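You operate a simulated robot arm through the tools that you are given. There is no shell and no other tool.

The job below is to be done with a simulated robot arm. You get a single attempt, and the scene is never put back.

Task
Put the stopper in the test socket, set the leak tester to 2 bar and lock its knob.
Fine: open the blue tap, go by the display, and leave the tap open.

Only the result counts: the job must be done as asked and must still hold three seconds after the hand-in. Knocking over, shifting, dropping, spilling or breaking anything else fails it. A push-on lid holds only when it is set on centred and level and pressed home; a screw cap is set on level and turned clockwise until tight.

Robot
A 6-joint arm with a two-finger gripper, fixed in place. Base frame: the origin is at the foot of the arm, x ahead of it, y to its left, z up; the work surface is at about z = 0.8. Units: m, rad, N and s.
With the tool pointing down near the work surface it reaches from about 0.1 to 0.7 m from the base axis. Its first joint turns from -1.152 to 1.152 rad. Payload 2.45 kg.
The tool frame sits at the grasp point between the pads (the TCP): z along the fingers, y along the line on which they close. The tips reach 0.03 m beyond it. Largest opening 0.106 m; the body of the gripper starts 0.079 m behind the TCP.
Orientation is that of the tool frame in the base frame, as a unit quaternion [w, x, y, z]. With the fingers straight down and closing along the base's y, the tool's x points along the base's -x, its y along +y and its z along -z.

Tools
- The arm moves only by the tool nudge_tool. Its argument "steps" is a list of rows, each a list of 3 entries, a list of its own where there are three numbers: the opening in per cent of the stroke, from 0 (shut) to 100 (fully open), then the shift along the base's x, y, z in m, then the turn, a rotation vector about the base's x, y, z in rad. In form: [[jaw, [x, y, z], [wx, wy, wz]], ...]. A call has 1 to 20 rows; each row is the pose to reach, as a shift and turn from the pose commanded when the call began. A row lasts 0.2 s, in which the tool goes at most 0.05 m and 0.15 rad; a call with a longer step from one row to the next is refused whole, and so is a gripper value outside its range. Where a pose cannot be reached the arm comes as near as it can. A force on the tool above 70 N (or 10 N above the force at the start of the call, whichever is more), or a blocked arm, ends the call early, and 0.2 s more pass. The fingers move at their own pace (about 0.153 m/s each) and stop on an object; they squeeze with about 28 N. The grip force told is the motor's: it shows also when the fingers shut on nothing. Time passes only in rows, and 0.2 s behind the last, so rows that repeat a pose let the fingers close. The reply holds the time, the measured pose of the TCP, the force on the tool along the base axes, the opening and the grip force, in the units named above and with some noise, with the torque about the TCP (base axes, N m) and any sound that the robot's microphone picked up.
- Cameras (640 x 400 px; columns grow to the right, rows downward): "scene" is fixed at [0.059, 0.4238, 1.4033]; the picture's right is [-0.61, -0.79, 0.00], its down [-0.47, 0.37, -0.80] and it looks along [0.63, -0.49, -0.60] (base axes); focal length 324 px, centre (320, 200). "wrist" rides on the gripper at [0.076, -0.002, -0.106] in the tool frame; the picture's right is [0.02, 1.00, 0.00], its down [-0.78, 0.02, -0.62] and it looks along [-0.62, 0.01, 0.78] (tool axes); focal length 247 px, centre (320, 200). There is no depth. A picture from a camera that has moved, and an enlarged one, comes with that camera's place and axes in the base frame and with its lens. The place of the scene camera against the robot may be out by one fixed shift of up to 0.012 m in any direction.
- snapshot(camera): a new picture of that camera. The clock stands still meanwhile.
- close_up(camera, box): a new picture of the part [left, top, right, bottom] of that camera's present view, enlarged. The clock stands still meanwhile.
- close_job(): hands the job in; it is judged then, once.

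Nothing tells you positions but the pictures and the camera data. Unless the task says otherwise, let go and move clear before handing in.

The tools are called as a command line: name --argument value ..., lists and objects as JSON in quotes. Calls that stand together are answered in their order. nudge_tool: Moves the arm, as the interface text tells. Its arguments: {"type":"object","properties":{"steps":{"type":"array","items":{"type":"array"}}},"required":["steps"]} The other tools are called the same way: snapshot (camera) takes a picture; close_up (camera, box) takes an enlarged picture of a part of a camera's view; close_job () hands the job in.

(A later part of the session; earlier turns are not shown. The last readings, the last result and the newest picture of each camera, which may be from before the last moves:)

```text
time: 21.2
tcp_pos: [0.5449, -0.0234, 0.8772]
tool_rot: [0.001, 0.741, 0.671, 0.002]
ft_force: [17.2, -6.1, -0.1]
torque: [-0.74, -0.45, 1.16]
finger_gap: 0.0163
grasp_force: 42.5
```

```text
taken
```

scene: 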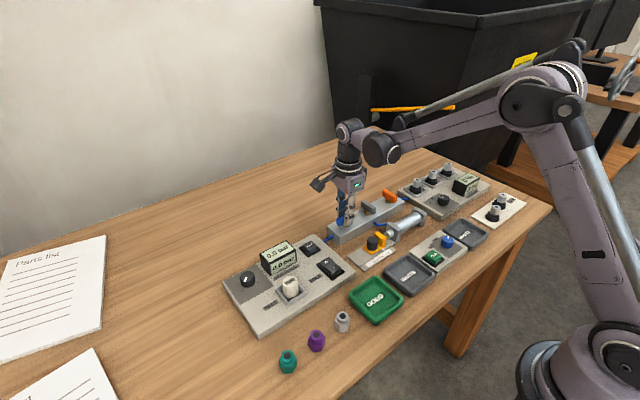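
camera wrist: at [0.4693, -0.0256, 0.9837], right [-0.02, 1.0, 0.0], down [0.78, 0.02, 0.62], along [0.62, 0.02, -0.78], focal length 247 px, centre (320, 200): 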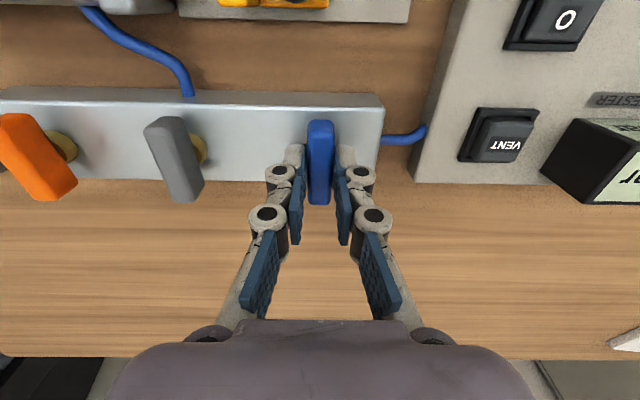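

The stop is felt at 90°, with torque up to 1.2 N m, so the blue tap is open. I'll ease back, release and lift straight up.

nudge_tool --steps '[[5, [0.0015, 0, 0], [0, 0, 0.08]], [25, [0.0015, 0, 0], [0, 0, 0.09]], [40, [0.0015, 0, 0], [0, 0, 0.09]], [40, [0.0015, 0, 0], [0, 0, 0.09]], [40, [0.0015, 0, 0.03], [0, 0, 0.09]], [40, [0.0015, 0, 0.07], [0, 0, 0.09]], [40, [0.0015, 0, 0.11], [0, 0, 0.09]], [40, [0.0015, 0, 0.11], [0, 0, 0.09]]]'

snapshot --camera "wrist"

close_up --camera "scene" --box '[220, 170, 420, 310]'

```text
time: 23.0
tcp_pos: [0.544, -0.024, 0.9888]
tool_rot: [0.0, 0.71, 0.704, 0.0]
ft_force: [0.0, 0.1, 0.0]
torque: [0.0, 0.01, 0.02]
finger_gap: 0.0425
grasp_force: 0.1
```

```text
taken
camera wrist: at [0.5441, 0.0537, 1.094], right [1.0, 0.01, 0.0], down [0.01, -0.78, 0.62], along [0.01, -0.62, -0.78], focal length 247 px, centre (320, 200)
```

wrist: 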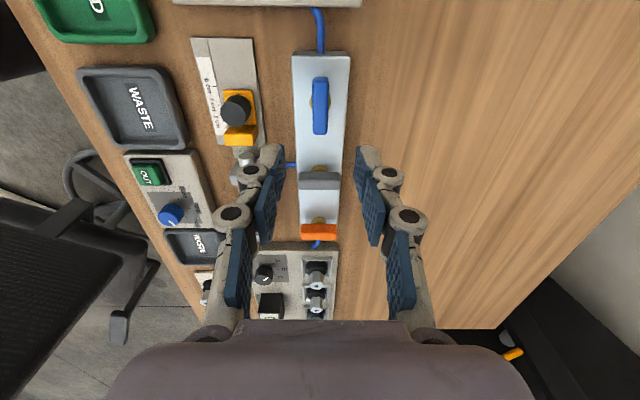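

```text
2.86 times, centred on (320, 240) of scene
camera zoom: at [0.059, 0.4238, 1.4033], right [-0.61, -0.79, 0.0], down [-0.47, 0.37, -0.8], along [0.63, -0.49, -0.6], focal length 927 px, centre (320, 86)
```

zoom: 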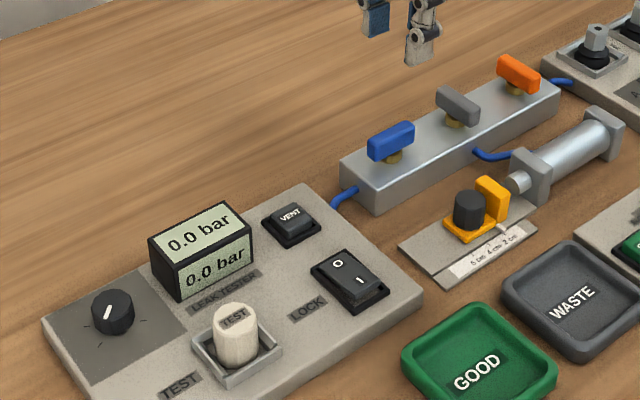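

The blue tap is open, parallel to the manifold, and nothing shifted. The display still reads 0.0 bar, so the knob is next (near x 0.541, y 0.265). I'll go above it while turning the gripper back.

nudge_tool --steps '[[45, [0, 0.02, 0.01], [0, 0, 0.14]], [45, [-0.01, 0.045, 0.01], [0, 0, 0.28]], [45, [-0.02, 0.07, 0.01], [0, 0, 0.42]], [45, [-0.03, 0.095, 0.01], [0, 0, 0.56]], [45, [-0.03, 0.12, 0.01], [0, 0, 0.7]], [45, [-0.03, 0.145, 0.01], [0, 0, 0.84]], [45, [-0.03, 0.17, 0.01], [0, 0, 0.98]], [45, [-0.03, 0.2, 0.01], [0, 0, 1.12]], [45, [-0.03, 0.23, 0.01], [0, 0, 1.26]], [45, [-0.03, 0.26, 0.01], [0, 0, 1.4]], [45, [-0.03, 0.289, 0.01], [0, 0, 1.5708]], [45, [-0.03, 0.289, 0.01], [0, 0, 1.5708]]]'

snapshot --camera "wrist"

close_up --camera "wrist" --box '[200, 80, 400, 230]'

```text
refused: row 11 steps farther than a row can; nothing moved
```

```text
taken
camera wrist: at [0.5441, 0.0537, 1.094], right [1.0, 0.01, 0.0], down [0.01, -0.78, 0.62], along [0.01, -0.62, -0.78], focal length 247 px, centre (320, 200)
```

wrist: 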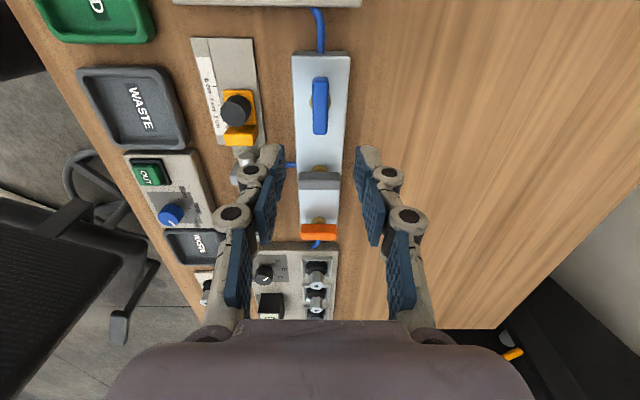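

```text
2.67 times, centred on (300, 155) of wrist
camera zoom: at [0.5441, 0.0537, 1.094], right [1.0, 0.01, 0.0], down [0.01, -0.78, 0.62], along [0.01, -0.62, -0.78], focal length 659 px, centre (373, 320)
```

zoom: 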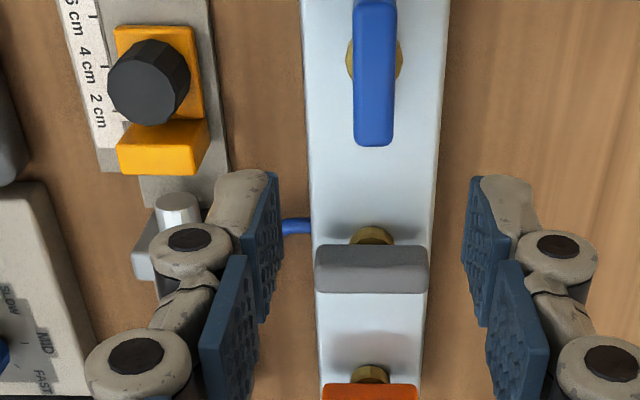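

The last row stepped 0.17 rad, over the limit, so nothing moved. I'll send the same path again with finer turn steps.

nudge_tool --steps '[[45, [0, 0.02, 0.01], [0, 0, 0.14]], [45, [-0.01, 0.045, 0.01], [0, 0, 0.28]], [45, [-0.02, 0.07, 0.01], [0, 0, 0.42]], [45, [-0.03, 0.095, 0.01], [0, 0, 0.56]], [45, [-0.03, 0.12, 0.01], [0, 0, 0.7]], [45, [-0.03, 0.145, 0.01], [0, 0, 0.84]], [45, [-0.03, 0.17, 0.01], [0, 0, 0.98]], [45, [-0.03, 0.2, 0.01], [0, 0, 1.12]], [45, [-0.03, 0.23, 0.01], [0, 0, 1.26]], [45, [-0.03, 0.26, 0.01], [0, 0, 1.4]], [45, [-0.03, 0.28, 0.01], [0, 0, 1.5]], [45, [-0.03, 0.289, 0.01], [0, 0, 1.5708]], [45, [-0.03, 0.289, 0.01], [0, 0, 1.5708]]]'

snapshot --camera "wrist"

close_up --camera "wrist" --box '[200, 80, 400, 230]'

```text
time: 25.8
tcp_pos: [0.5144, 0.2658, 0.9971]
tool_rot: [0.0, 0.003, 1.0, 0.0]
ft_force: [-0.2, 0.6, -0.2]
torque: [0.04, 0.04, -0.03]
finger_gap: 0.0476
grasp_force: 0.0
```

```text
taken
camera wrist: at [0.4385, 0.2666, 1.1026], right [-0.01, 1.0, 0.0], down [0.78, 0.01, 0.62], along [0.62, 0.01, -0.78], focal length 247 px, centre (320, 200)
```

wrist: 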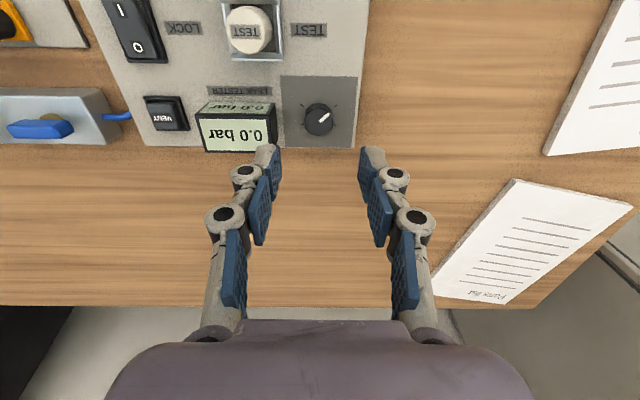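

```text
2.67 times, centred on (300, 155) of wrist
camera zoom: at [0.4385, 0.2666, 1.1026], right [-0.01, 1.0, 0.0], down [0.78, 0.01, 0.62], along [0.62, 0.01, -0.78], focal length 659 px, centre (373, 320)
```

zoom: 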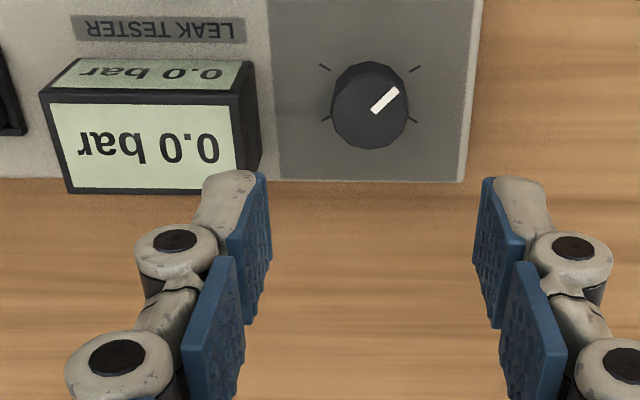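

Good view of the knob from here. I'll zoom in to measure it.

close_up --camera "wrist" --box '[285, 85, 355, 145]'

close_up --camera "scene" --box '[225, 240, 305, 310]'

```text
6.67 times, centred on (320, 115) of wrist
camera zoom: at [0.4385, 0.2666, 1.1026], right [-0.01, 1.0, 0.0], down [0.78, 0.01, 0.62], along [0.62, 0.01, -0.78], focal length 1646 px, centre (320, 767)
```

zoom: 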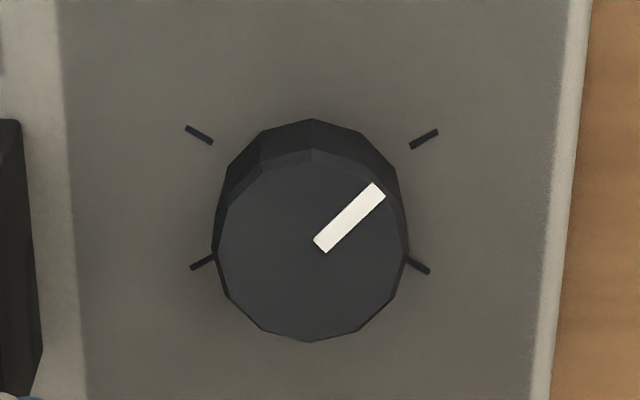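

```text
5.71 times, centred on (265, 275) of scene
camera zoom: at [0.059, 0.4238, 1.4033], right [-0.61, -0.79, 0.0], down [-0.47, 0.37, -0.8], along [0.63, -0.49, -0.6], focal length 1854 px, centre (634, -229)
```

zoom: 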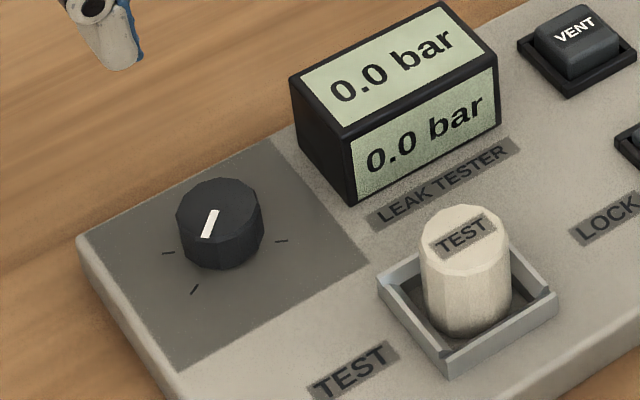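

The knob is 31 mm wide, centred near (0.5375, 0.2665) with its top at z about 0.845. I'll turn the gripper to +45° so there is room to turn clockwise, and hover just above it.

nudge_tool --steps '[[42, [0.005, 0, -0.015], [0, 0, 0.14]], [42, [0.01, 0, -0.03], [0, 0, 0.28]], [42, [0.015, 0, -0.045], [0, 0, 0.42]], [42, [0.02, 0, -0.06], [0, 0, 0.56]], [42, [0.023, 0.0005, -0.075], [0, 0, 0.7]], [42, [0.023, 0.0005, -0.09], [0, 0, 0.785]], [42, [0.023, 0.0005, -0.09], [0, 0, 0.785]]]'

snapshot --camera "wrist"

close_up --camera "scene" --box '[225, 230, 345, 320]'

```text
time: 27.4
tcp_pos: [0.5375, 0.2645, 0.9067]
tool_rot: [0.0, -0.378, 0.926, 0.0]
ft_force: [-0.9, 1.2, -0.3]
torque: [0.02, 0.03, 0.0]
finger_gap: 0.0446
grasp_force: 0.0
```

```text
taken
camera wrist: at [0.4845, 0.2122, 1.013], right [-0.72, 0.7, 0.0], down [0.55, 0.56, 0.62], along [0.43, 0.45, -0.78], focal length 247 px, centre (320, 200)
```

wrist: 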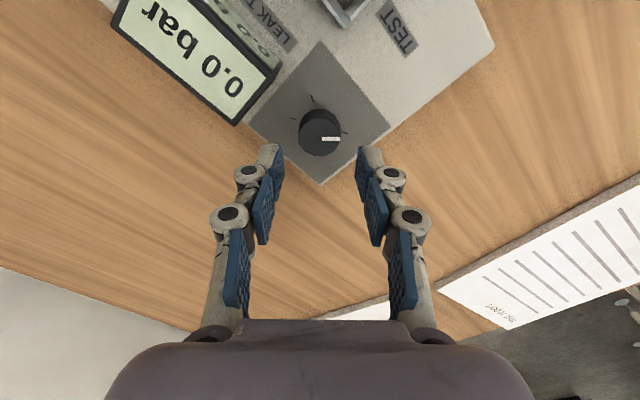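

```text
4.44 times, centred on (285, 275) of scene
camera zoom: at [0.059, 0.4238, 1.4033], right [-0.61, -0.79, 0.0], down [-0.47, 0.37, -0.8], along [0.63, -0.49, -0.6], focal length 1442 px, centre (476, -133)
```

zoom: 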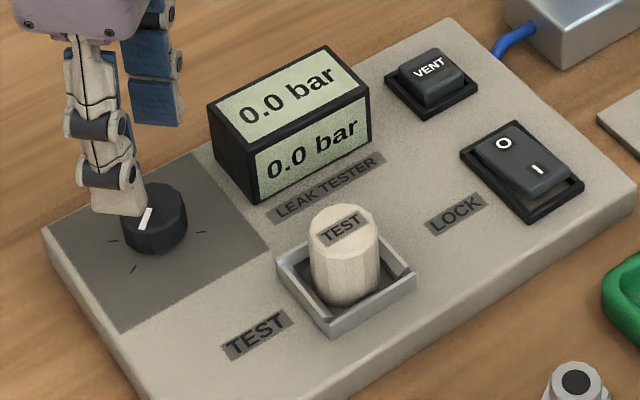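

The +45° pose is reachable. I'll check the centring over the knob before descending.

close_up --camera "wrist" --box '[270, 80, 370, 180]'

```text
4.00 times, centred on (320, 130) of wrist
camera zoom: at [0.4845, 0.2122, 1.013], right [-0.72, 0.7, 0.0], down [0.55, 0.56, 0.62], along [0.43, 0.45, -0.78], focal length 988 px, centre (320, 480)
```

zoom: 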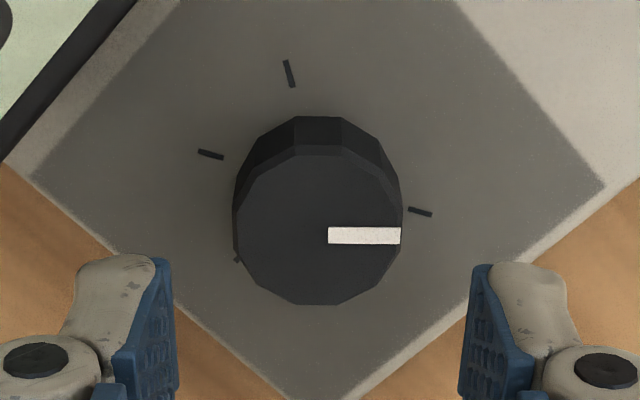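

The gripper is centred on the knob to within 1 mm. I'll lower around it and grip.

nudge_tool --steps '[[42, [0, -0.0005, -0.02], [0, 0, 0]], [42, [0, -0.0005, -0.038], [0, 0, 0]], [42, [0, -0.0005, -0.05], [0, 0, 0]], [42, [0, -0.0005, -0.05], [0, 0, 0]], [25, [0, -0.0005, -0.05], [0, 0, 0]], [20, [0, -0.0005, -0.05], [0, 0, 0]], [20, [0, -0.0005, -0.05], [0, 0, 0]]]'

close_up --camera "scene" --box '[225, 230, 345, 320]'

```text
time: 29.0
tcp_pos: [0.5382, 0.2642, 0.8572]
tool_rot: [0.0, -0.378, 0.926, 0.0]
ft_force: [-3.2, 0.3, -2.2]
torque: [0.23, -0.16, -0.03]
finger_gap: 0.0304
grasp_force: 45.2
```

```text
4.44 times, centred on (285, 275) of scene
camera zoom: at [0.0589, 0.4238, 1.4033], right [-0.61, -0.79, 0.0], down [-0.47, 0.37, -0.8], along [0.63, -0.49, -0.6], focal length 1442 px, centre (476, -133)
```

zoom: 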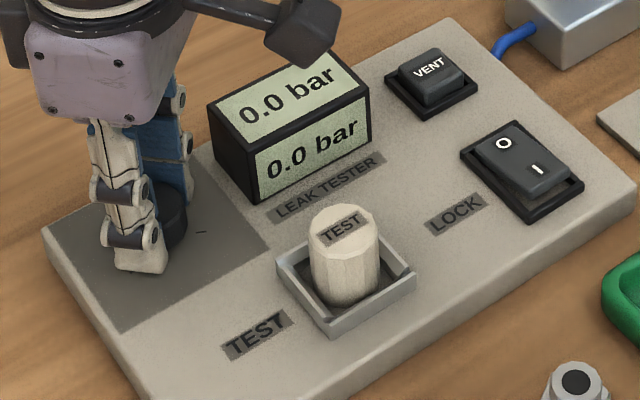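

Gripped on the knob at 30.4 mm with low side forces. I'll turn clockwise a first bit and read the display.

nudge_tool --steps '[[20, [0, 0, 0], [0, 0, -0.1]], [20, [0, 0, 0], [0, 0, -0.2]], [20, [0, 0, 0], [0, 0, -0.3]], [20, [0, 0, 0], [0, 0, -0.3]]]'

close_up --camera "scene" --box '[225, 230, 345, 320]'

```text
time: 30.0
tcp_pos: [0.5374, 0.2645, 0.857]
tool_rot: [-0.001, -0.235, 0.972, 0.0]
ft_force: [-10.9, -3.2, -5.8]
torque: [0.25, -0.22, -0.04]
finger_gap: 0.0305
grasp_force: 45.1
```

```text
4.44 times, centred on (285, 275) of scene
camera zoom: at [0.0588, 0.4238, 1.4034], right [-0.61, -0.79, 0.0], down [-0.47, 0.37, -0.8], along [0.63, -0.49, -0.6], focal length 1442 px, centre (476, -133)
```

zoom: 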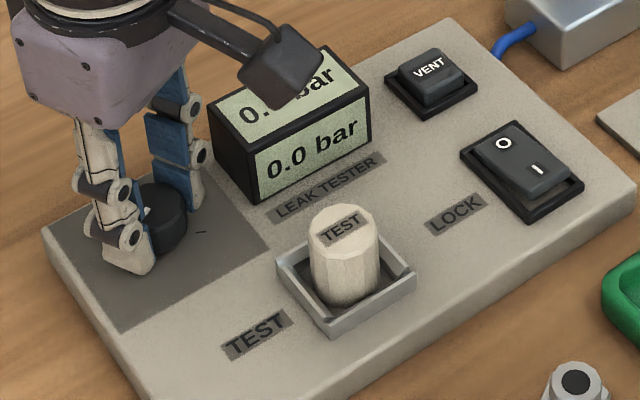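

The display reads 0.0 after 17°. I'll check that the knob is really turning with the grip.

close_up --camera "wrist" --box '[270, 110, 370, 210]'

```text
4.00 times, centred on (320, 160) of wrist
camera zoom: at [0.4703, 0.2299, 0.9634], right [-0.48, 0.88, 0.0], down [0.69, 0.37, 0.62], along [0.55, 0.3, -0.78], focal length 988 px, centre (320, 360)
```

zoom: 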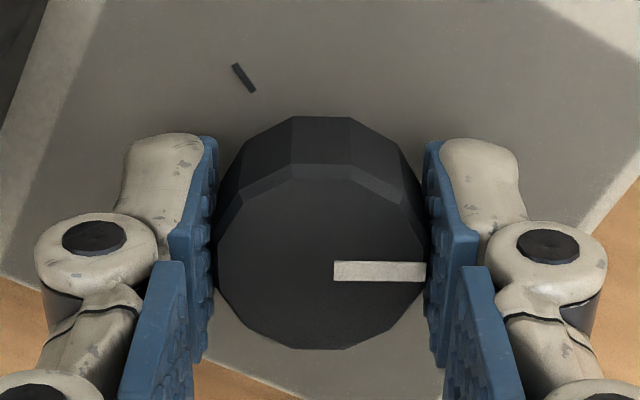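

The pointer moved with the gripper, so the knob is turning. I'll continue clockwise and relieve the side force.

nudge_tool --steps '[[20, [-0.001, 0, 0], [0, 0, -0.1]], [20, [-0.001, 0, 0], [0, 0, -0.2]], [20, [-0.001, 0, 0], [0, 0, -0.3]], [20, [-0.001, 0, 0], [0, 0, -0.3]]]'

close_up --camera "scene" --box '[225, 230, 345, 320]'

close_up --camera "wrist" --box '[270, 110, 370, 210]'

```text
time: 31.0
tcp_pos: [0.537, 0.2643, 0.8575]
tool_rot: [0.001, -0.086, 0.996, 0.0]
ft_force: [0.7, -1.0, -12.3]
torque: [-0.13, 0.61, -0.05]
finger_gap: 0.0307
grasp_force: 45.2
```

```text
4.44 times, centred on (285, 275) of scene
camera zoom: at [0.0593, 0.4239, 1.4033], right [-0.61, -0.79, 0.0], down [-0.47, 0.37, -0.8], along [0.63, -0.49, -0.6], focal length 1442 px, centre (476, -133)
```

zoom: 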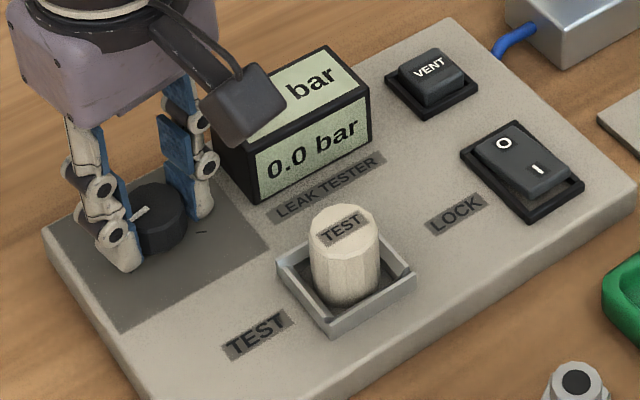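

```text
4.00 times, centred on (320, 160) of wrist
camera zoom: at [0.4621, 0.2515, 0.9632], right [-0.19, 0.98, 0.0], down [0.77, 0.15, 0.62], along [0.61, 0.12, -0.78], focal length 988 px, centre (320, 360)
```

zoom: 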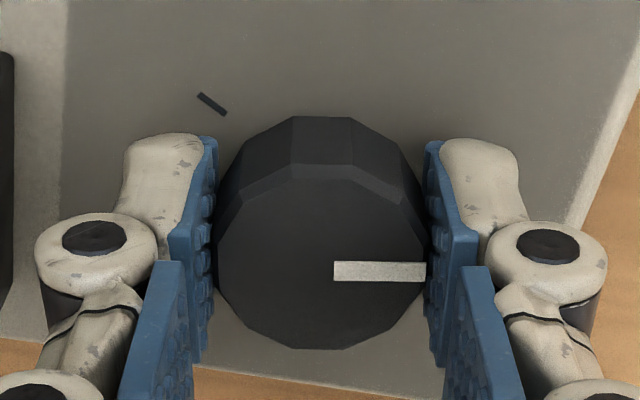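

The knob has turned 34° and the display still shows 0.0. I'll keep turning in modest steps.

nudge_tool --steps '[[20, [0, 0, -0.0005], [0, 0, -0.1]], [20, [0, 0, -0.0005], [0, 0, -0.2]], [20, [0, 0, -0.0005], [0, 0, -0.3]], [20, [0, 0, -0.0005], [0, 0, -0.3]]]'

close_up --camera "scene" --box '[225, 230, 345, 320]'

close_up --camera "wrist" --box '[200, 80, 400, 230]'

```text
time: 32.0
tcp_pos: [0.5359, 0.2649, 0.8572]
tool_rot: [0.001, 0.062, 0.998, 0.001]
ft_force: [4.8, 0.0, 5.5]
torque: [-0.07, -0.28, -0.06]
finger_gap: 0.0304
grasp_force: 45.1
```

```text
4.44 times, centred on (285, 275) of scene
camera zoom: at [0.059, 0.4238, 1.4033], right [-0.61, -0.79, 0.0], down [-0.47, 0.37, -0.8], along [0.63, -0.49, -0.6], focal length 1442 px, centre (476, -133)
```

zoom: 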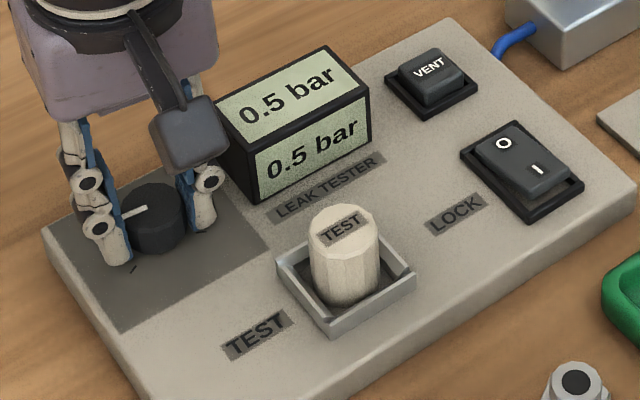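

```text
2.67 times, centred on (300, 155) of wrist
camera zoom: at [0.461, 0.2744, 0.9632], right [0.1, 0.99, 0.0], down [0.78, -0.08, 0.62], along [0.62, -0.06, -0.78], focal length 659 px, centre (373, 320)
```

zoom: 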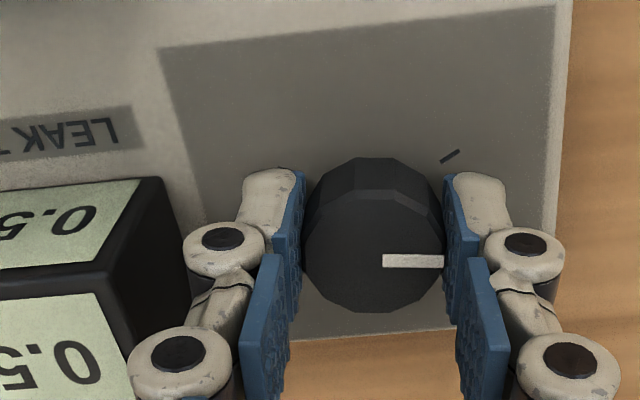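

The display now reads 0.5 bar. I'll wait a moment to see whether the reading settles or lags.

nudge_tool --steps '[[20, [0, 0, 0], [0, 0, 0]], [20, [0, 0, 0], [0, 0, 0]], [20, [0, 0, 0], [0, 0, 0]]]'

close_up --camera "scene" --box '[225, 230, 345, 320]'

```text
time: 32.8
tcp_pos: [0.5366, 0.266, 0.8574]
tool_rot: [0.001, 0.062, 0.998, 0.001]
ft_force: [9.7, 2.2, 14.3]
torque: [0.04, -0.28, -0.05]
finger_gap: 0.0304
grasp_force: 45.1
```

```text
4.44 times, centred on (285, 275) of scene
camera zoom: at [0.059, 0.4237, 1.4034], right [-0.61, -0.79, 0.0], down [-0.47, 0.37, -0.8], along [0.63, -0.49, -0.6], focal length 1442 px, centre (476, -133)
```

zoom: 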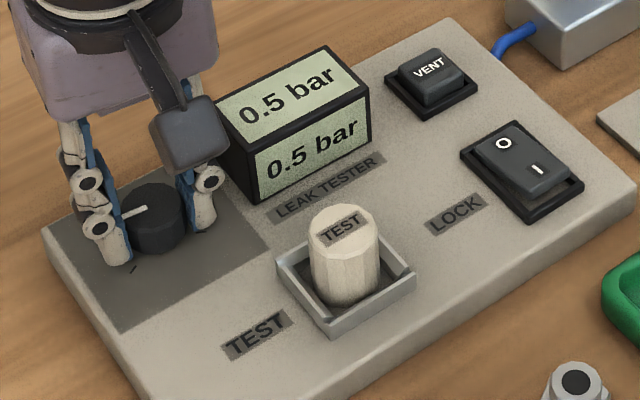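

The reading is stable at 0.5 bar. I'll turn another 0.2 rad and read again to find the scale.

nudge_tool --steps '[[20, [0.0005, 0, 0.0005], [0, 0, -0.1]], [20, [0.0005, 0, 0.0005], [0, 0, -0.2]], [20, [0.0005, 0, 0.0005], [0, 0, -0.2]]]'

close_up --camera "scene" --box '[225, 230, 345, 320]'

```text
time: 33.6
tcp_pos: [0.537, 0.2648, 0.8573]
tool_rot: [0.0, 0.163, 0.987, 0.0]
ft_force: [7.4, 3.7, 9.1]
torque: [-0.29, -1.11, -0.01]
finger_gap: 0.0306
grasp_force: 45.3
```

```text
4.44 times, centred on (285, 275) of scene
camera zoom: at [0.059, 0.4238, 1.4033], right [-0.61, -0.79, 0.0], down [-0.47, 0.37, -0.8], along [0.63, -0.49, -0.6], focal length 1442 px, centre (476, -133)
```

zoom: 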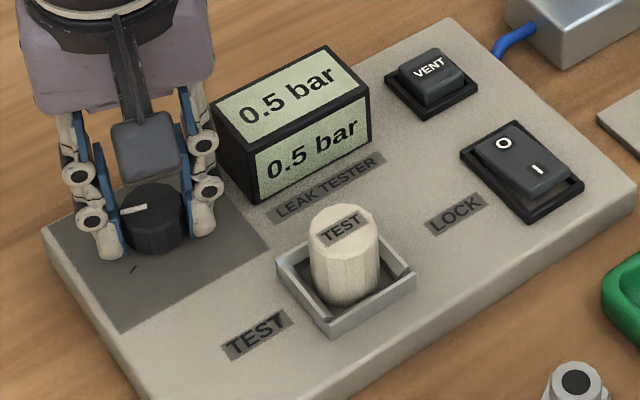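

It still reads 0.5 bar after 63° in total, so the setting seems to change in steps. I'll keep turning and read along the way.

nudge_tool --steps '[[20, [0.0005, 0, 0.0003], [0, 0, -0.12]], [20, [0.0005, 0, 0.0003], [0, 0, -0.24]], [20, [0.0005, 0, 0.0003], [0, 0, -0.36]], [20, [0.0005, 0, 0.0003], [0, 0, -0.48]], [20, [0.0005, 0, 0.0003], [0, 0, -0.6]], [20, [0.0005, 0, 0.0003], [0, 0, -0.6]]]'

close_up --camera "scene" --box '[225, 230, 345, 320]'

```text
time: 35.0
tcp_pos: [0.5368, 0.2654, 0.8571]
tool_rot: [-0.001, 0.447, 0.895, 0.0]
ft_force: [0.0, 3.9, -5.4]
torque: [0.01, 0.08, -0.01]
finger_gap: 0.0304
grasp_force: 44.6
```

```text
4.44 times, centred on (285, 275) of scene
camera zoom: at [0.0591, 0.4239, 1.4033], right [-0.61, -0.79, 0.0], down [-0.47, 0.37, -0.8], along [0.63, -0.49, -0.6], focal length 1442 px, centre (476, -133)
```

zoom: 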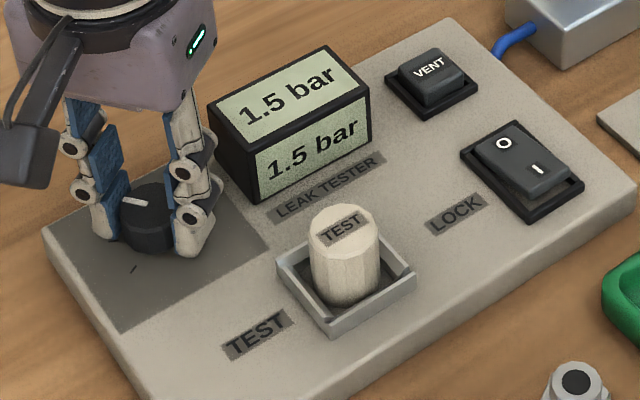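

It's at 1.5 bar after 97°. I'll continue in small steps toward 2.0 and note where the reading changes.

nudge_tool --steps '[[20, [0, 0, 0], [0, 0, -0.1]], [20, [0, 0, 0], [0, 0, -0.2]], [20, [0, 0, 0], [0, 0, -0.3]], [20, [0, 0, 0], [0, 0, -0.3]], [20, [0, 0, 0], [0, 0, -0.3]]]'

close_up --camera "scene" --box '[225, 230, 345, 320]'

```text
time: 36.2
tcp_pos: [0.5381, 0.266, 0.8574]
tool_rot: [0.0, 0.575, 0.818, -0.001]
ft_force: [-6.7, 2.1, -11.3]
torque: [0.61, 0.39, -0.03]
finger_gap: 0.0309
grasp_force: 45.0
```

```text
4.44 times, centred on (285, 275) of scene
camera zoom: at [0.059, 0.4239, 1.4033], right [-0.61, -0.79, 0.0], down [-0.47, 0.37, -0.8], along [0.63, -0.49, -0.6], focal length 1442 px, centre (476, -133)
```

zoom: 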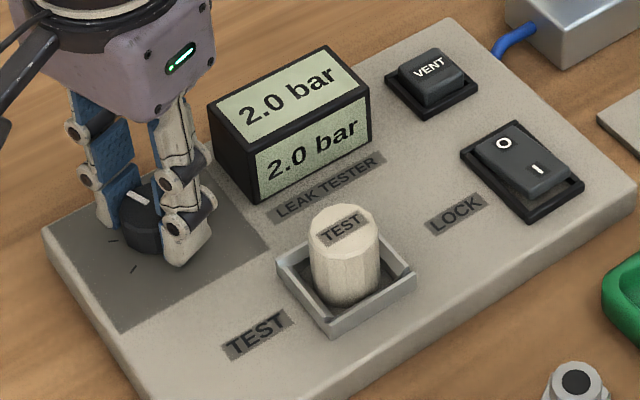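

It reads 2.0 bar at a 2.0 rad turn. The display moves in 0.5 bar steps, so I'll find the upper edge of the 2.0 band and set the knob in its middle.

nudge_tool --steps '[[20, [-0.0005, 0, -0.0003], [0, 0, -0.1]], [20, [-0.0005, 0, -0.0003], [0, 0, -0.15]], [20, [-0.0005, 0, -0.0003], [0, 0, -0.15]]]'

close_up --camera "scene" --box '[225, 230, 345, 320]'

```text
time: 37.0
tcp_pos: [0.5379, 0.2653, 0.8568]
tool_rot: [0.001, 0.635, 0.773, 0.0]
ft_force: [-1.7, 7.2, -5.7]
torque: [0.08, 0.14, -0.04]
finger_gap: 0.0304
grasp_force: 44.9
```

```text
4.44 times, centred on (285, 275) of scene
camera zoom: at [0.059, 0.424, 1.4033], right [-0.61, -0.79, 0.0], down [-0.47, 0.36, -0.8], along [0.63, -0.49, -0.6], focal length 1442 px, centre (476, -133)
```

zoom: 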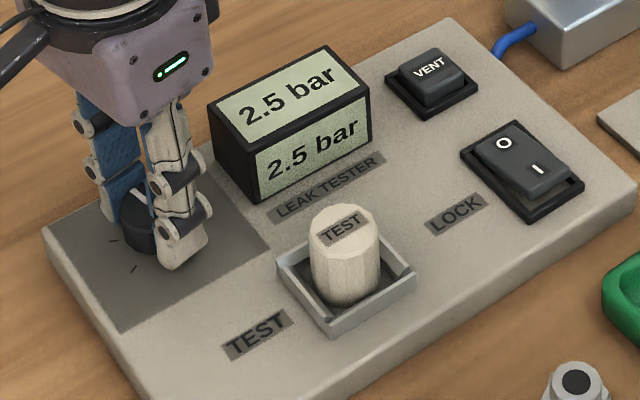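

It jumped to 2.5 at 2.15 rad. I'll turn back a little and see whether it returns to 2.0.

nudge_tool --steps '[[20, [0, 0, 0], [0, 0, 0.1]], [20, [0, 0, 0], [0, 0, 0.1]]]'

close_up --camera "scene" --box '[225, 230, 345, 320]'

```text
time: 37.6
tcp_pos: [0.5368, 0.2651, 0.8572]
tool_rot: [0.001, 0.594, 0.804, 0.001]
ft_force: [-0.5, 10.3, -3.7]
torque: [0.11, -0.1, 0.02]
finger_gap: 0.0306
grasp_force: 44.1
```

```text
4.44 times, centred on (285, 275) of scene
camera zoom: at [0.059, 0.4241, 1.4032], right [-0.61, -0.79, 0.0], down [-0.47, 0.36, -0.8], along [0.63, -0.49, -0.6], focal length 1442 px, centre (476, -133)
```

zoom: 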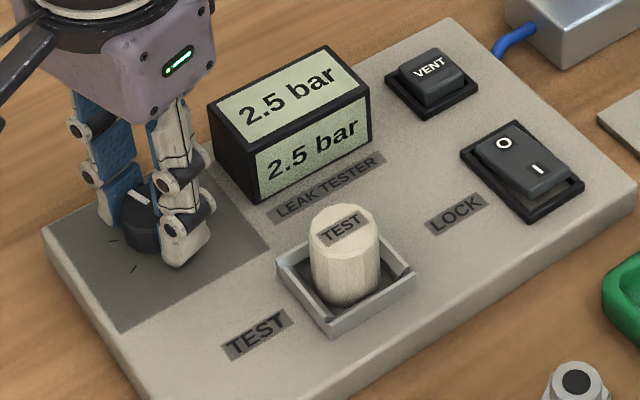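

It's still 2.5 at 2.05 rad. I'll turn back further.

nudge_tool --steps '[[20, [0, 0.0005, 0], [0, 0, 0.05]], [20, [0, 0.0005, 0], [0, 0, 0.1]], [20, [0, 0.0005, 0], [0, 0, 0.1]]]'

close_up --camera "scene" --box '[225, 230, 345, 320]'

```text
time: 38.4
tcp_pos: [0.5362, 0.2655, 0.8576]
tool_rot: [0.001, 0.553, 0.833, 0.001]
ft_force: [2.5, 10.9, 1.8]
torque: [0.54, 0.2, 0.07]
finger_gap: 0.0304
grasp_force: 45.6
```

```text
4.44 times, centred on (285, 275) of scene
camera zoom: at [0.059, 0.424, 1.4033], right [-0.61, -0.79, 0.0], down [-0.47, 0.36, -0.8], along [0.63, -0.49, -0.6], focal length 1442 px, centre (476, -133)
```

zoom: 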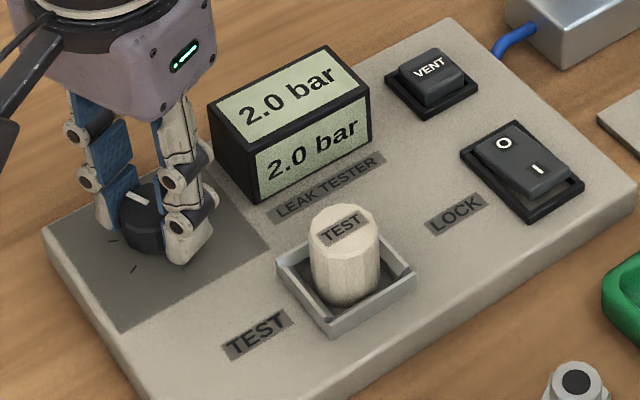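

It's back to 2.0 bar at 1.95 rad. I'll find the lower edge too, to know where the middle is.

nudge_tool --steps '[[20, [0, 0.0005, 0], [0, 0, 0.05]], [20, [0, 0.0005, 0], [0, 0, 0.1]], [20, [0, 0.0005, 0], [0, 0, 0.1]]]'

close_up --camera "scene" --box '[225, 230, 345, 320]'

```text
time: 39.2
tcp_pos: [0.5373, 0.2653, 0.8574]
tool_rot: [0.0, 0.512, 0.859, 0.001]
ft_force: [4.2, 4.3, 3.6]
torque: [1.19, 0.36, -0.01]
finger_gap: 0.0305
grasp_force: 44.9
```

```text
4.44 times, centred on (285, 275) of scene
camera zoom: at [0.0591, 0.4238, 1.4033], right [-0.61, -0.79, 0.0], down [-0.47, 0.37, -0.8], along [0.63, -0.49, -0.6], focal length 1442 px, centre (476, -133)
```

zoom: 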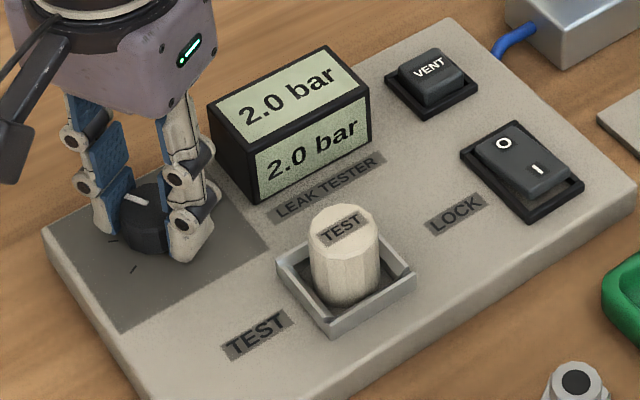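

nudge_tool --steps '[[20, [0, 0, 0], [0, 0, 0.04]], [20, [0, 0, 0], [0, 0, 0.08]], [20, [0, 0, 0], [0, 0, 0.08]]]'

close_up --camera "scene" --box '[225, 230, 345, 320]'

```text
time: 40.0
tcp_pos: [0.5376, 0.2652, 0.856]
tool_rot: [0.0, 0.477, 0.879, 0.0]
ft_force: [5.8, 1.6, -0.3]
torque: [0.33, -0.03, -0.01]
finger_gap: 0.0305
grasp_force: 45.5
```

```text
4.44 times, centred on (285, 275) of scene
camera zoom: at [0.0591, 0.4238, 1.4033], right [-0.61, -0.79, 0.0], down [-0.47, 0.37, -0.8], along [0.63, -0.49, -0.6], focal length 1442 px, centre (476, -133)
```

zoom: 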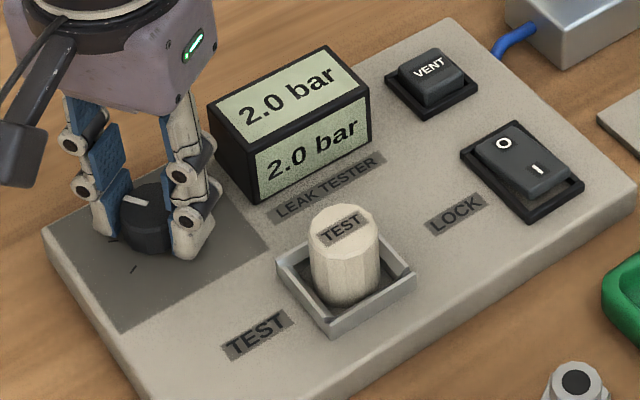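

The 2.0 band runs from about 1.73 to 2.02 rad. I'll set the knob to the middle, about 1.875 rad, and read it while still holding.

nudge_tool --steps '[[20, [-0.0005, 0, 0], [0, 0, -0.05]], [20, [-0.0005, 0, 0], [0, 0, -0.105]], [20, [-0.0005, 0, 0], [0, 0, -0.105]]]'

close_up --camera "scene" --box '[225, 230, 345, 320]'

close_up --camera "wrist" --box '[240, 100, 400, 220]'

```text
time: 40.8
tcp_pos: [0.5375, 0.2651, 0.8586]
tool_rot: [0.0, 0.523, 0.852, 0.0]
ft_force: [10.4, 2.3, 0.7]
torque: [-0.32, -0.41, 0.06]
finger_gap: 0.0306
grasp_force: 45.1
```

```text
4.44 times, centred on (285, 275) of scene
camera zoom: at [0.0592, 0.4238, 1.4033], right [-0.61, -0.79, 0.0], down [-0.47, 0.37, -0.8], along [0.63, -0.49, -0.6], focal length 1442 px, centre (476, -133)
```

zoom: 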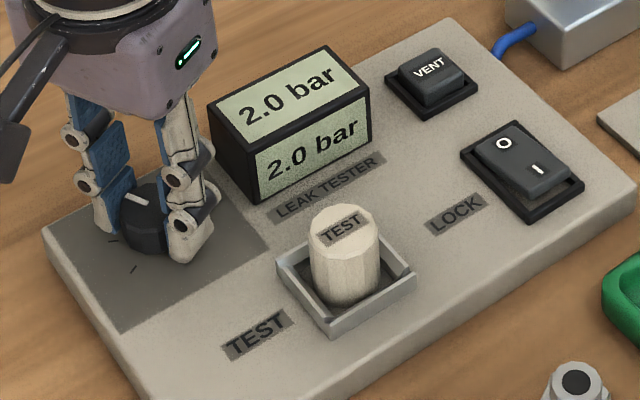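

```text
3.33 times, centred on (320, 160) of wrist
camera zoom: at [0.5012, 0.3345, 0.9632], right [0.88, 0.47, 0.0], down [0.37, -0.69, 0.62], along [0.3, -0.55, -0.78], focal length 823 px, centre (320, 333)
```

zoom: 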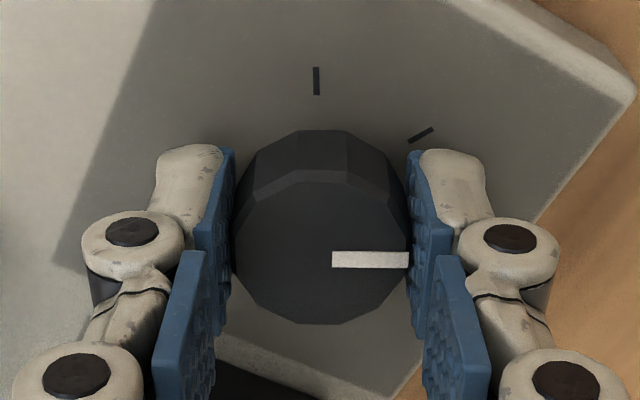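

It reads 2.0 bar with the knob mid-band. I'll release gently, lift clear and re-check the display.

nudge_tool --steps '[[20, [0.0005, 0, 0], [0, 0, 0]], [38, [0.0005, 0, 0], [0, 0, 0]], [42, [0.0005, 0, 0], [0, 0, 0]], [42, [0.0005, 0, 0], [0, 0, 0]], [42, [0.0005, 0, 0.02], [0, 0, 0]], [42, [0.0005, 0, 0.06], [0, 0, 0]], [42, [0.0005, 0, 0.1], [0, 0, 0]], [42, [0.0005, 0, 0.1], [0, 0, 0]]]'

close_up --camera "scene" --box '[225, 230, 345, 320]'

close_up --camera "wrist" --box '[220, 40, 420, 190]'

```text
time: 42.6
tcp_pos: [0.5365, 0.2665, 0.959]
tool_rot: [-0.001, 0.522, 0.853, 0.0]
ft_force: [0.1, 0.2, 0.6]
torque: [-0.01, 0.02, -0.03]
finger_gap: 0.0445
grasp_force: 0.1
```

```text
4.44 times, centred on (285, 275) of scene
camera zoom: at [0.059, 0.4238, 1.4033], right [-0.61, -0.79, 0.0], down [-0.47, 0.37, -0.8], along [0.63, -0.49, -0.6], focal length 1442 px, centre (476, -133)
```

zoom: 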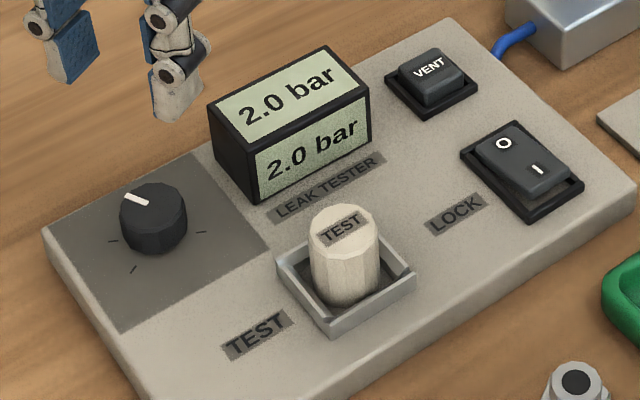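

```text
2.67 times, centred on (320, 115) of wrist
camera zoom: at [0.5007, 0.3343, 1.0642], right [0.88, 0.47, 0.0], down [0.37, -0.69, 0.62], along [0.29, -0.55, -0.78], focal length 659 px, centre (320, 427)
```

zoom: 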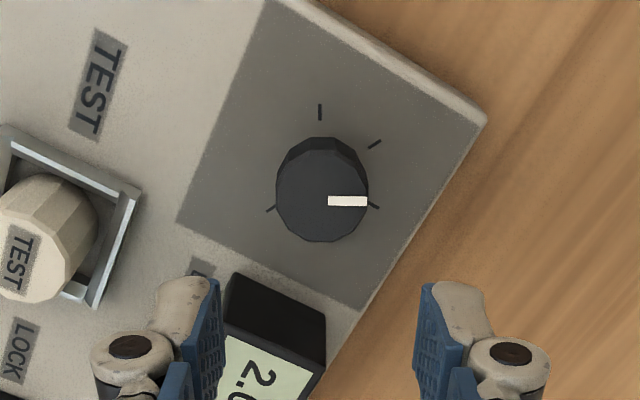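

The display holds 2.0 bar with the gripper clear. Next is the LOCK rocker. I'll turn the gripper back and look at it closely to see which end is up.

nudge_tool --steps '[[42, [-0.01, -0.01, 0.03], [0, 0, 0.13]], [42, [-0.03, -0.03, 0.03], [0, 0, 0.26]], [42, [-0.05, -0.05, 0.03], [0, 0, 0.39]], [42, [-0.07, -0.075, 0.03], [0, 0, 0.52]], [30, [-0.09, -0.1, 0.03], [0, 0, 0.65]], [20, [-0.11, -0.125, 0.03], [0, 0, 0.78]], [10, [-0.125, -0.15, 0.03], [0, 0, 0.91]], [0, [-0.137, -0.167, 0.03], [0, 0, 1.02]], [0, [-0.137, -0.167, 0.03], [0, 0, 1.098]], [0, [-0.137, -0.167, 0.03], [0, 0, 1.098]]]'

snapshot --camera "wrist"

close_up --camera "wrist" --box '[270, 100, 370, 200]'

close_up --camera "scene" --box '[290, 225, 370, 295]'

```text
time: 44.8
tcp_pos: [0.4001, 0.0983, 0.9877]
tool_rot: [0.001, 0.0, 1.0, -0.001]
ft_force: [-0.6, -0.3, 0.2]
torque: [-0.01, -0.02, 0.01]
finger_gap: 0.0
grasp_force: 27.9
```

```text
taken
camera wrist: at [0.3243, 0.0985, 1.0935], right [-0.02, 1.0, 0.0], down [0.78, 0.02, 0.62], along [0.62, 0.01, -0.78], focal length 247 px, centre (320, 200)
```

wrist: 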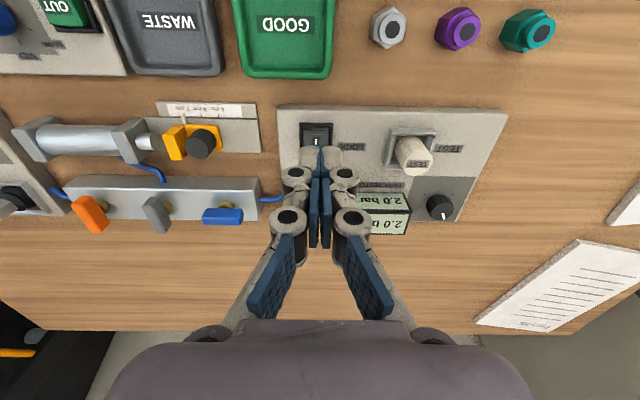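

```text
4.00 times, centred on (320, 150) of wrist
camera zoom: at [0.3243, 0.0985, 1.0935], right [-0.02, 1.0, 0.0], down [0.78, 0.02, 0.62], along [0.62, 0.01, -0.78], focal length 988 px, centre (320, 400)
```

zoom: 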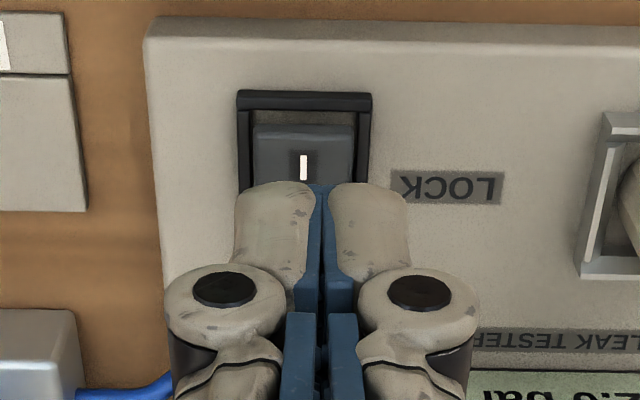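

```text
5.71 times, centred on (330, 260) of scene
camera zoom: at [0.059, 0.4238, 1.4033], right [-0.61, -0.79, 0.0], down [-0.47, 0.37, -0.8], along [0.63, -0.49, -0.6], focal length 1854 px, centre (263, -143)
```

zoom: 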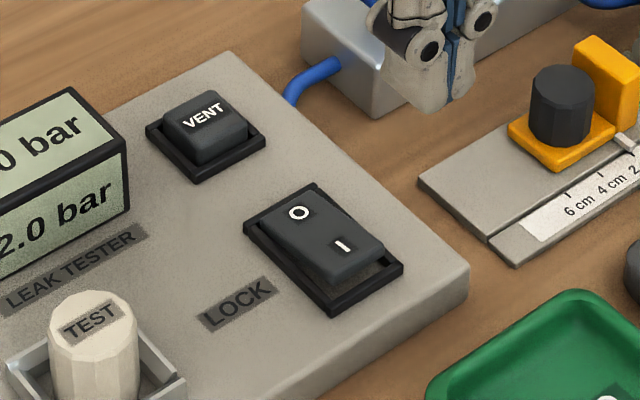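

The rocker's O end is down and its I end (toward the robot, near x 0.44, y 0.095) is raised. Pressing the I end should lock the knob. I'll hover the closed fingertips over it.

nudge_tool --steps '[[0, [0.02, -0.0025, -0.03], [0, 0, 0]], [0, [0.045, -0.005, -0.06], [0, 0, 0]], [0, [0.045, -0.005, -0.09], [0, 0, 0]], [0, [0.045, -0.005, -0.1], [0, 0, 0]], [0, [0.045, -0.005, -0.1], [0, 0, 0]]]'

snapshot --camera "wrist"

close_up --camera "wrist" --box '[260, 90, 380, 190]'

close_up --camera "scene" --box '[290, 225, 370, 295]'

```text
time: 46.0
tcp_pos: [0.4447, 0.0941, 0.8888]
tool_rot: [0.0, 0.002, 1.0, 0.0]
ft_force: [0.2, -0.5, 0.0]
torque: [0.02, 0.02, -0.01]
finger_gap: 0.0
grasp_force: 27.7
```

```text
taken
camera wrist: at [0.3687, 0.0939, 0.9936], right [-0.02, 1.0, 0.0], down [0.78, 0.02, 0.62], along [0.62, 0.01, -0.78], focal length 247 px, centre (320, 200)
```

wrist: 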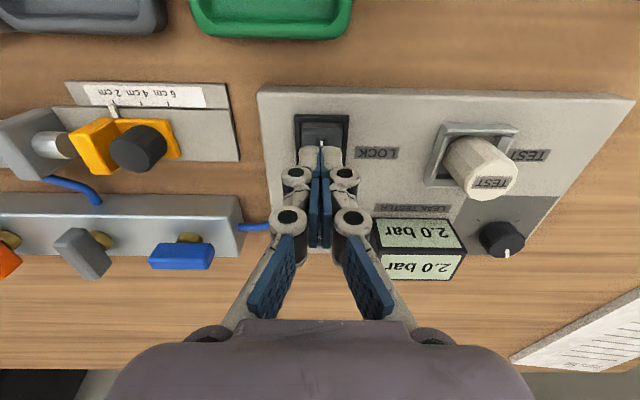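

```text
4.00 times, centred on (320, 140) of wrist
camera zoom: at [0.3687, 0.0939, 0.9936], right [-0.02, 1.0, 0.0], down [0.78, 0.02, 0.62], along [0.62, 0.01, -0.78], focal length 988 px, centre (320, 440)
```

zoom: 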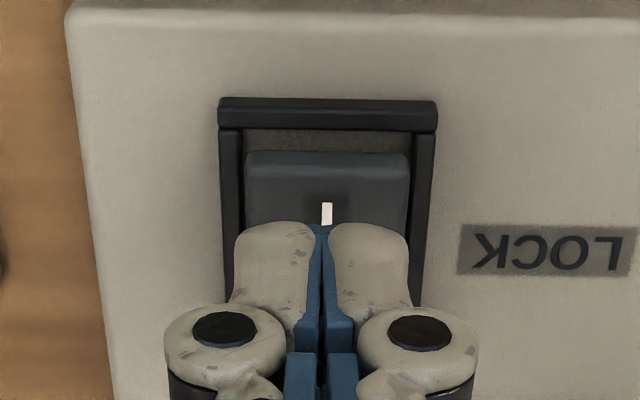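

```text
5.71 times, centred on (330, 260) of scene
camera zoom: at [0.059, 0.4238, 1.4033], right [-0.61, -0.79, 0.0], down [-0.47, 0.37, -0.8], along [0.63, -0.49, -0.6], focal length 1854 px, centre (263, -143)
```

zoom: 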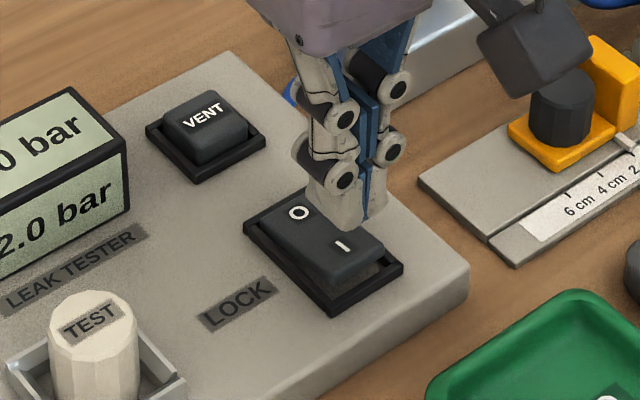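

The fingertips are over the raised end. I'll shift slightly outward and press down slowly in small steps.

nudge_tool --steps '[[0, [-0.0027, 0.0008, -0.006], [0, 0, 0]], [0, [-0.0027, 0.0008, -0.012], [0, 0, 0]], [0, [-0.0027, 0.0008, -0.016], [0, 0, 0]], [0, [-0.0027, 0.0008, -0.019], [0, 0, 0]], [0, [-0.0027, 0.0008, -0.021], [0, 0, 0]]]'

close_up --camera "scene" --box '[290, 225, 370, 295]'

```text
time: 47.2
tcp_pos: [0.4426, 0.0952, 0.8662]
tool_rot: [0.0, 0.001, 1.0, -0.001]
ft_force: [0.4, -0.3, 0.6]
torque: [-0.01, -0.03, 0.01]
finger_gap: 0.0002
grasp_force: 28.5
```

```text
5.71 times, centred on (330, 260) of scene
camera zoom: at [0.059, 0.4238, 1.4033], right [-0.61, -0.79, 0.0], down [-0.47, 0.37, -0.8], along [0.63, -0.49, -0.6], focal length 1854 px, centre (263, -143)
```

zoom: 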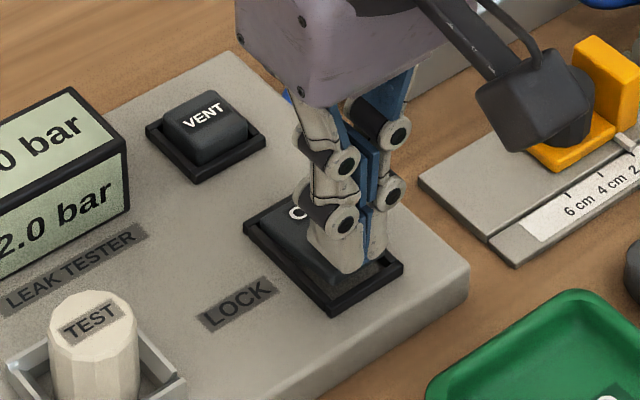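

No contact yet, and the tips are just above the rocker. I'll continue down in 1.5 mm steps.

nudge_tool --steps '[[0, [0, 0, -0.0015], [0, 0, 0]], [0, [0, 0, -0.003], [0, 0, 0]], [0, [0, 0, -0.0045], [0, 0, 0]]]'

close_up --camera "scene" --box '[290, 225, 370, 295]'

```text
time: 48.0
tcp_pos: [0.442, 0.0939, 0.8614]
tool_rot: [0.0, 0.001, 1.0, 0.0]
ft_force: [-0.4, -0.1, 2.6]
torque: [0.05, 0.01, -0.02]
finger_gap: 0.0058
grasp_force: 28.4
```

```text
5.71 times, centred on (330, 260) of scene
camera zoom: at [0.059, 0.4238, 1.4033], right [-0.61, -0.79, 0.0], down [-0.47, 0.37, -0.8], along [0.63, -0.49, -0.6], focal length 1854 px, centre (263, -143)
```

zoom: 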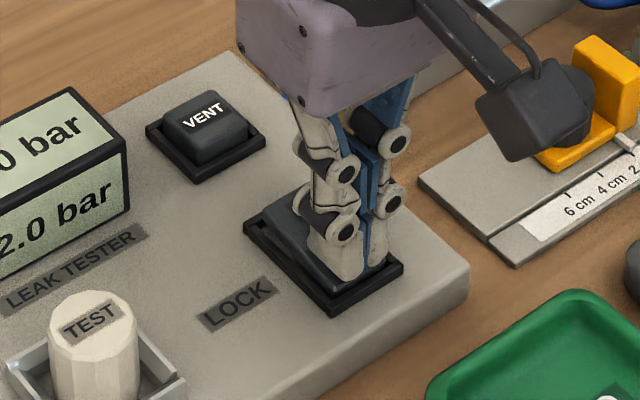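

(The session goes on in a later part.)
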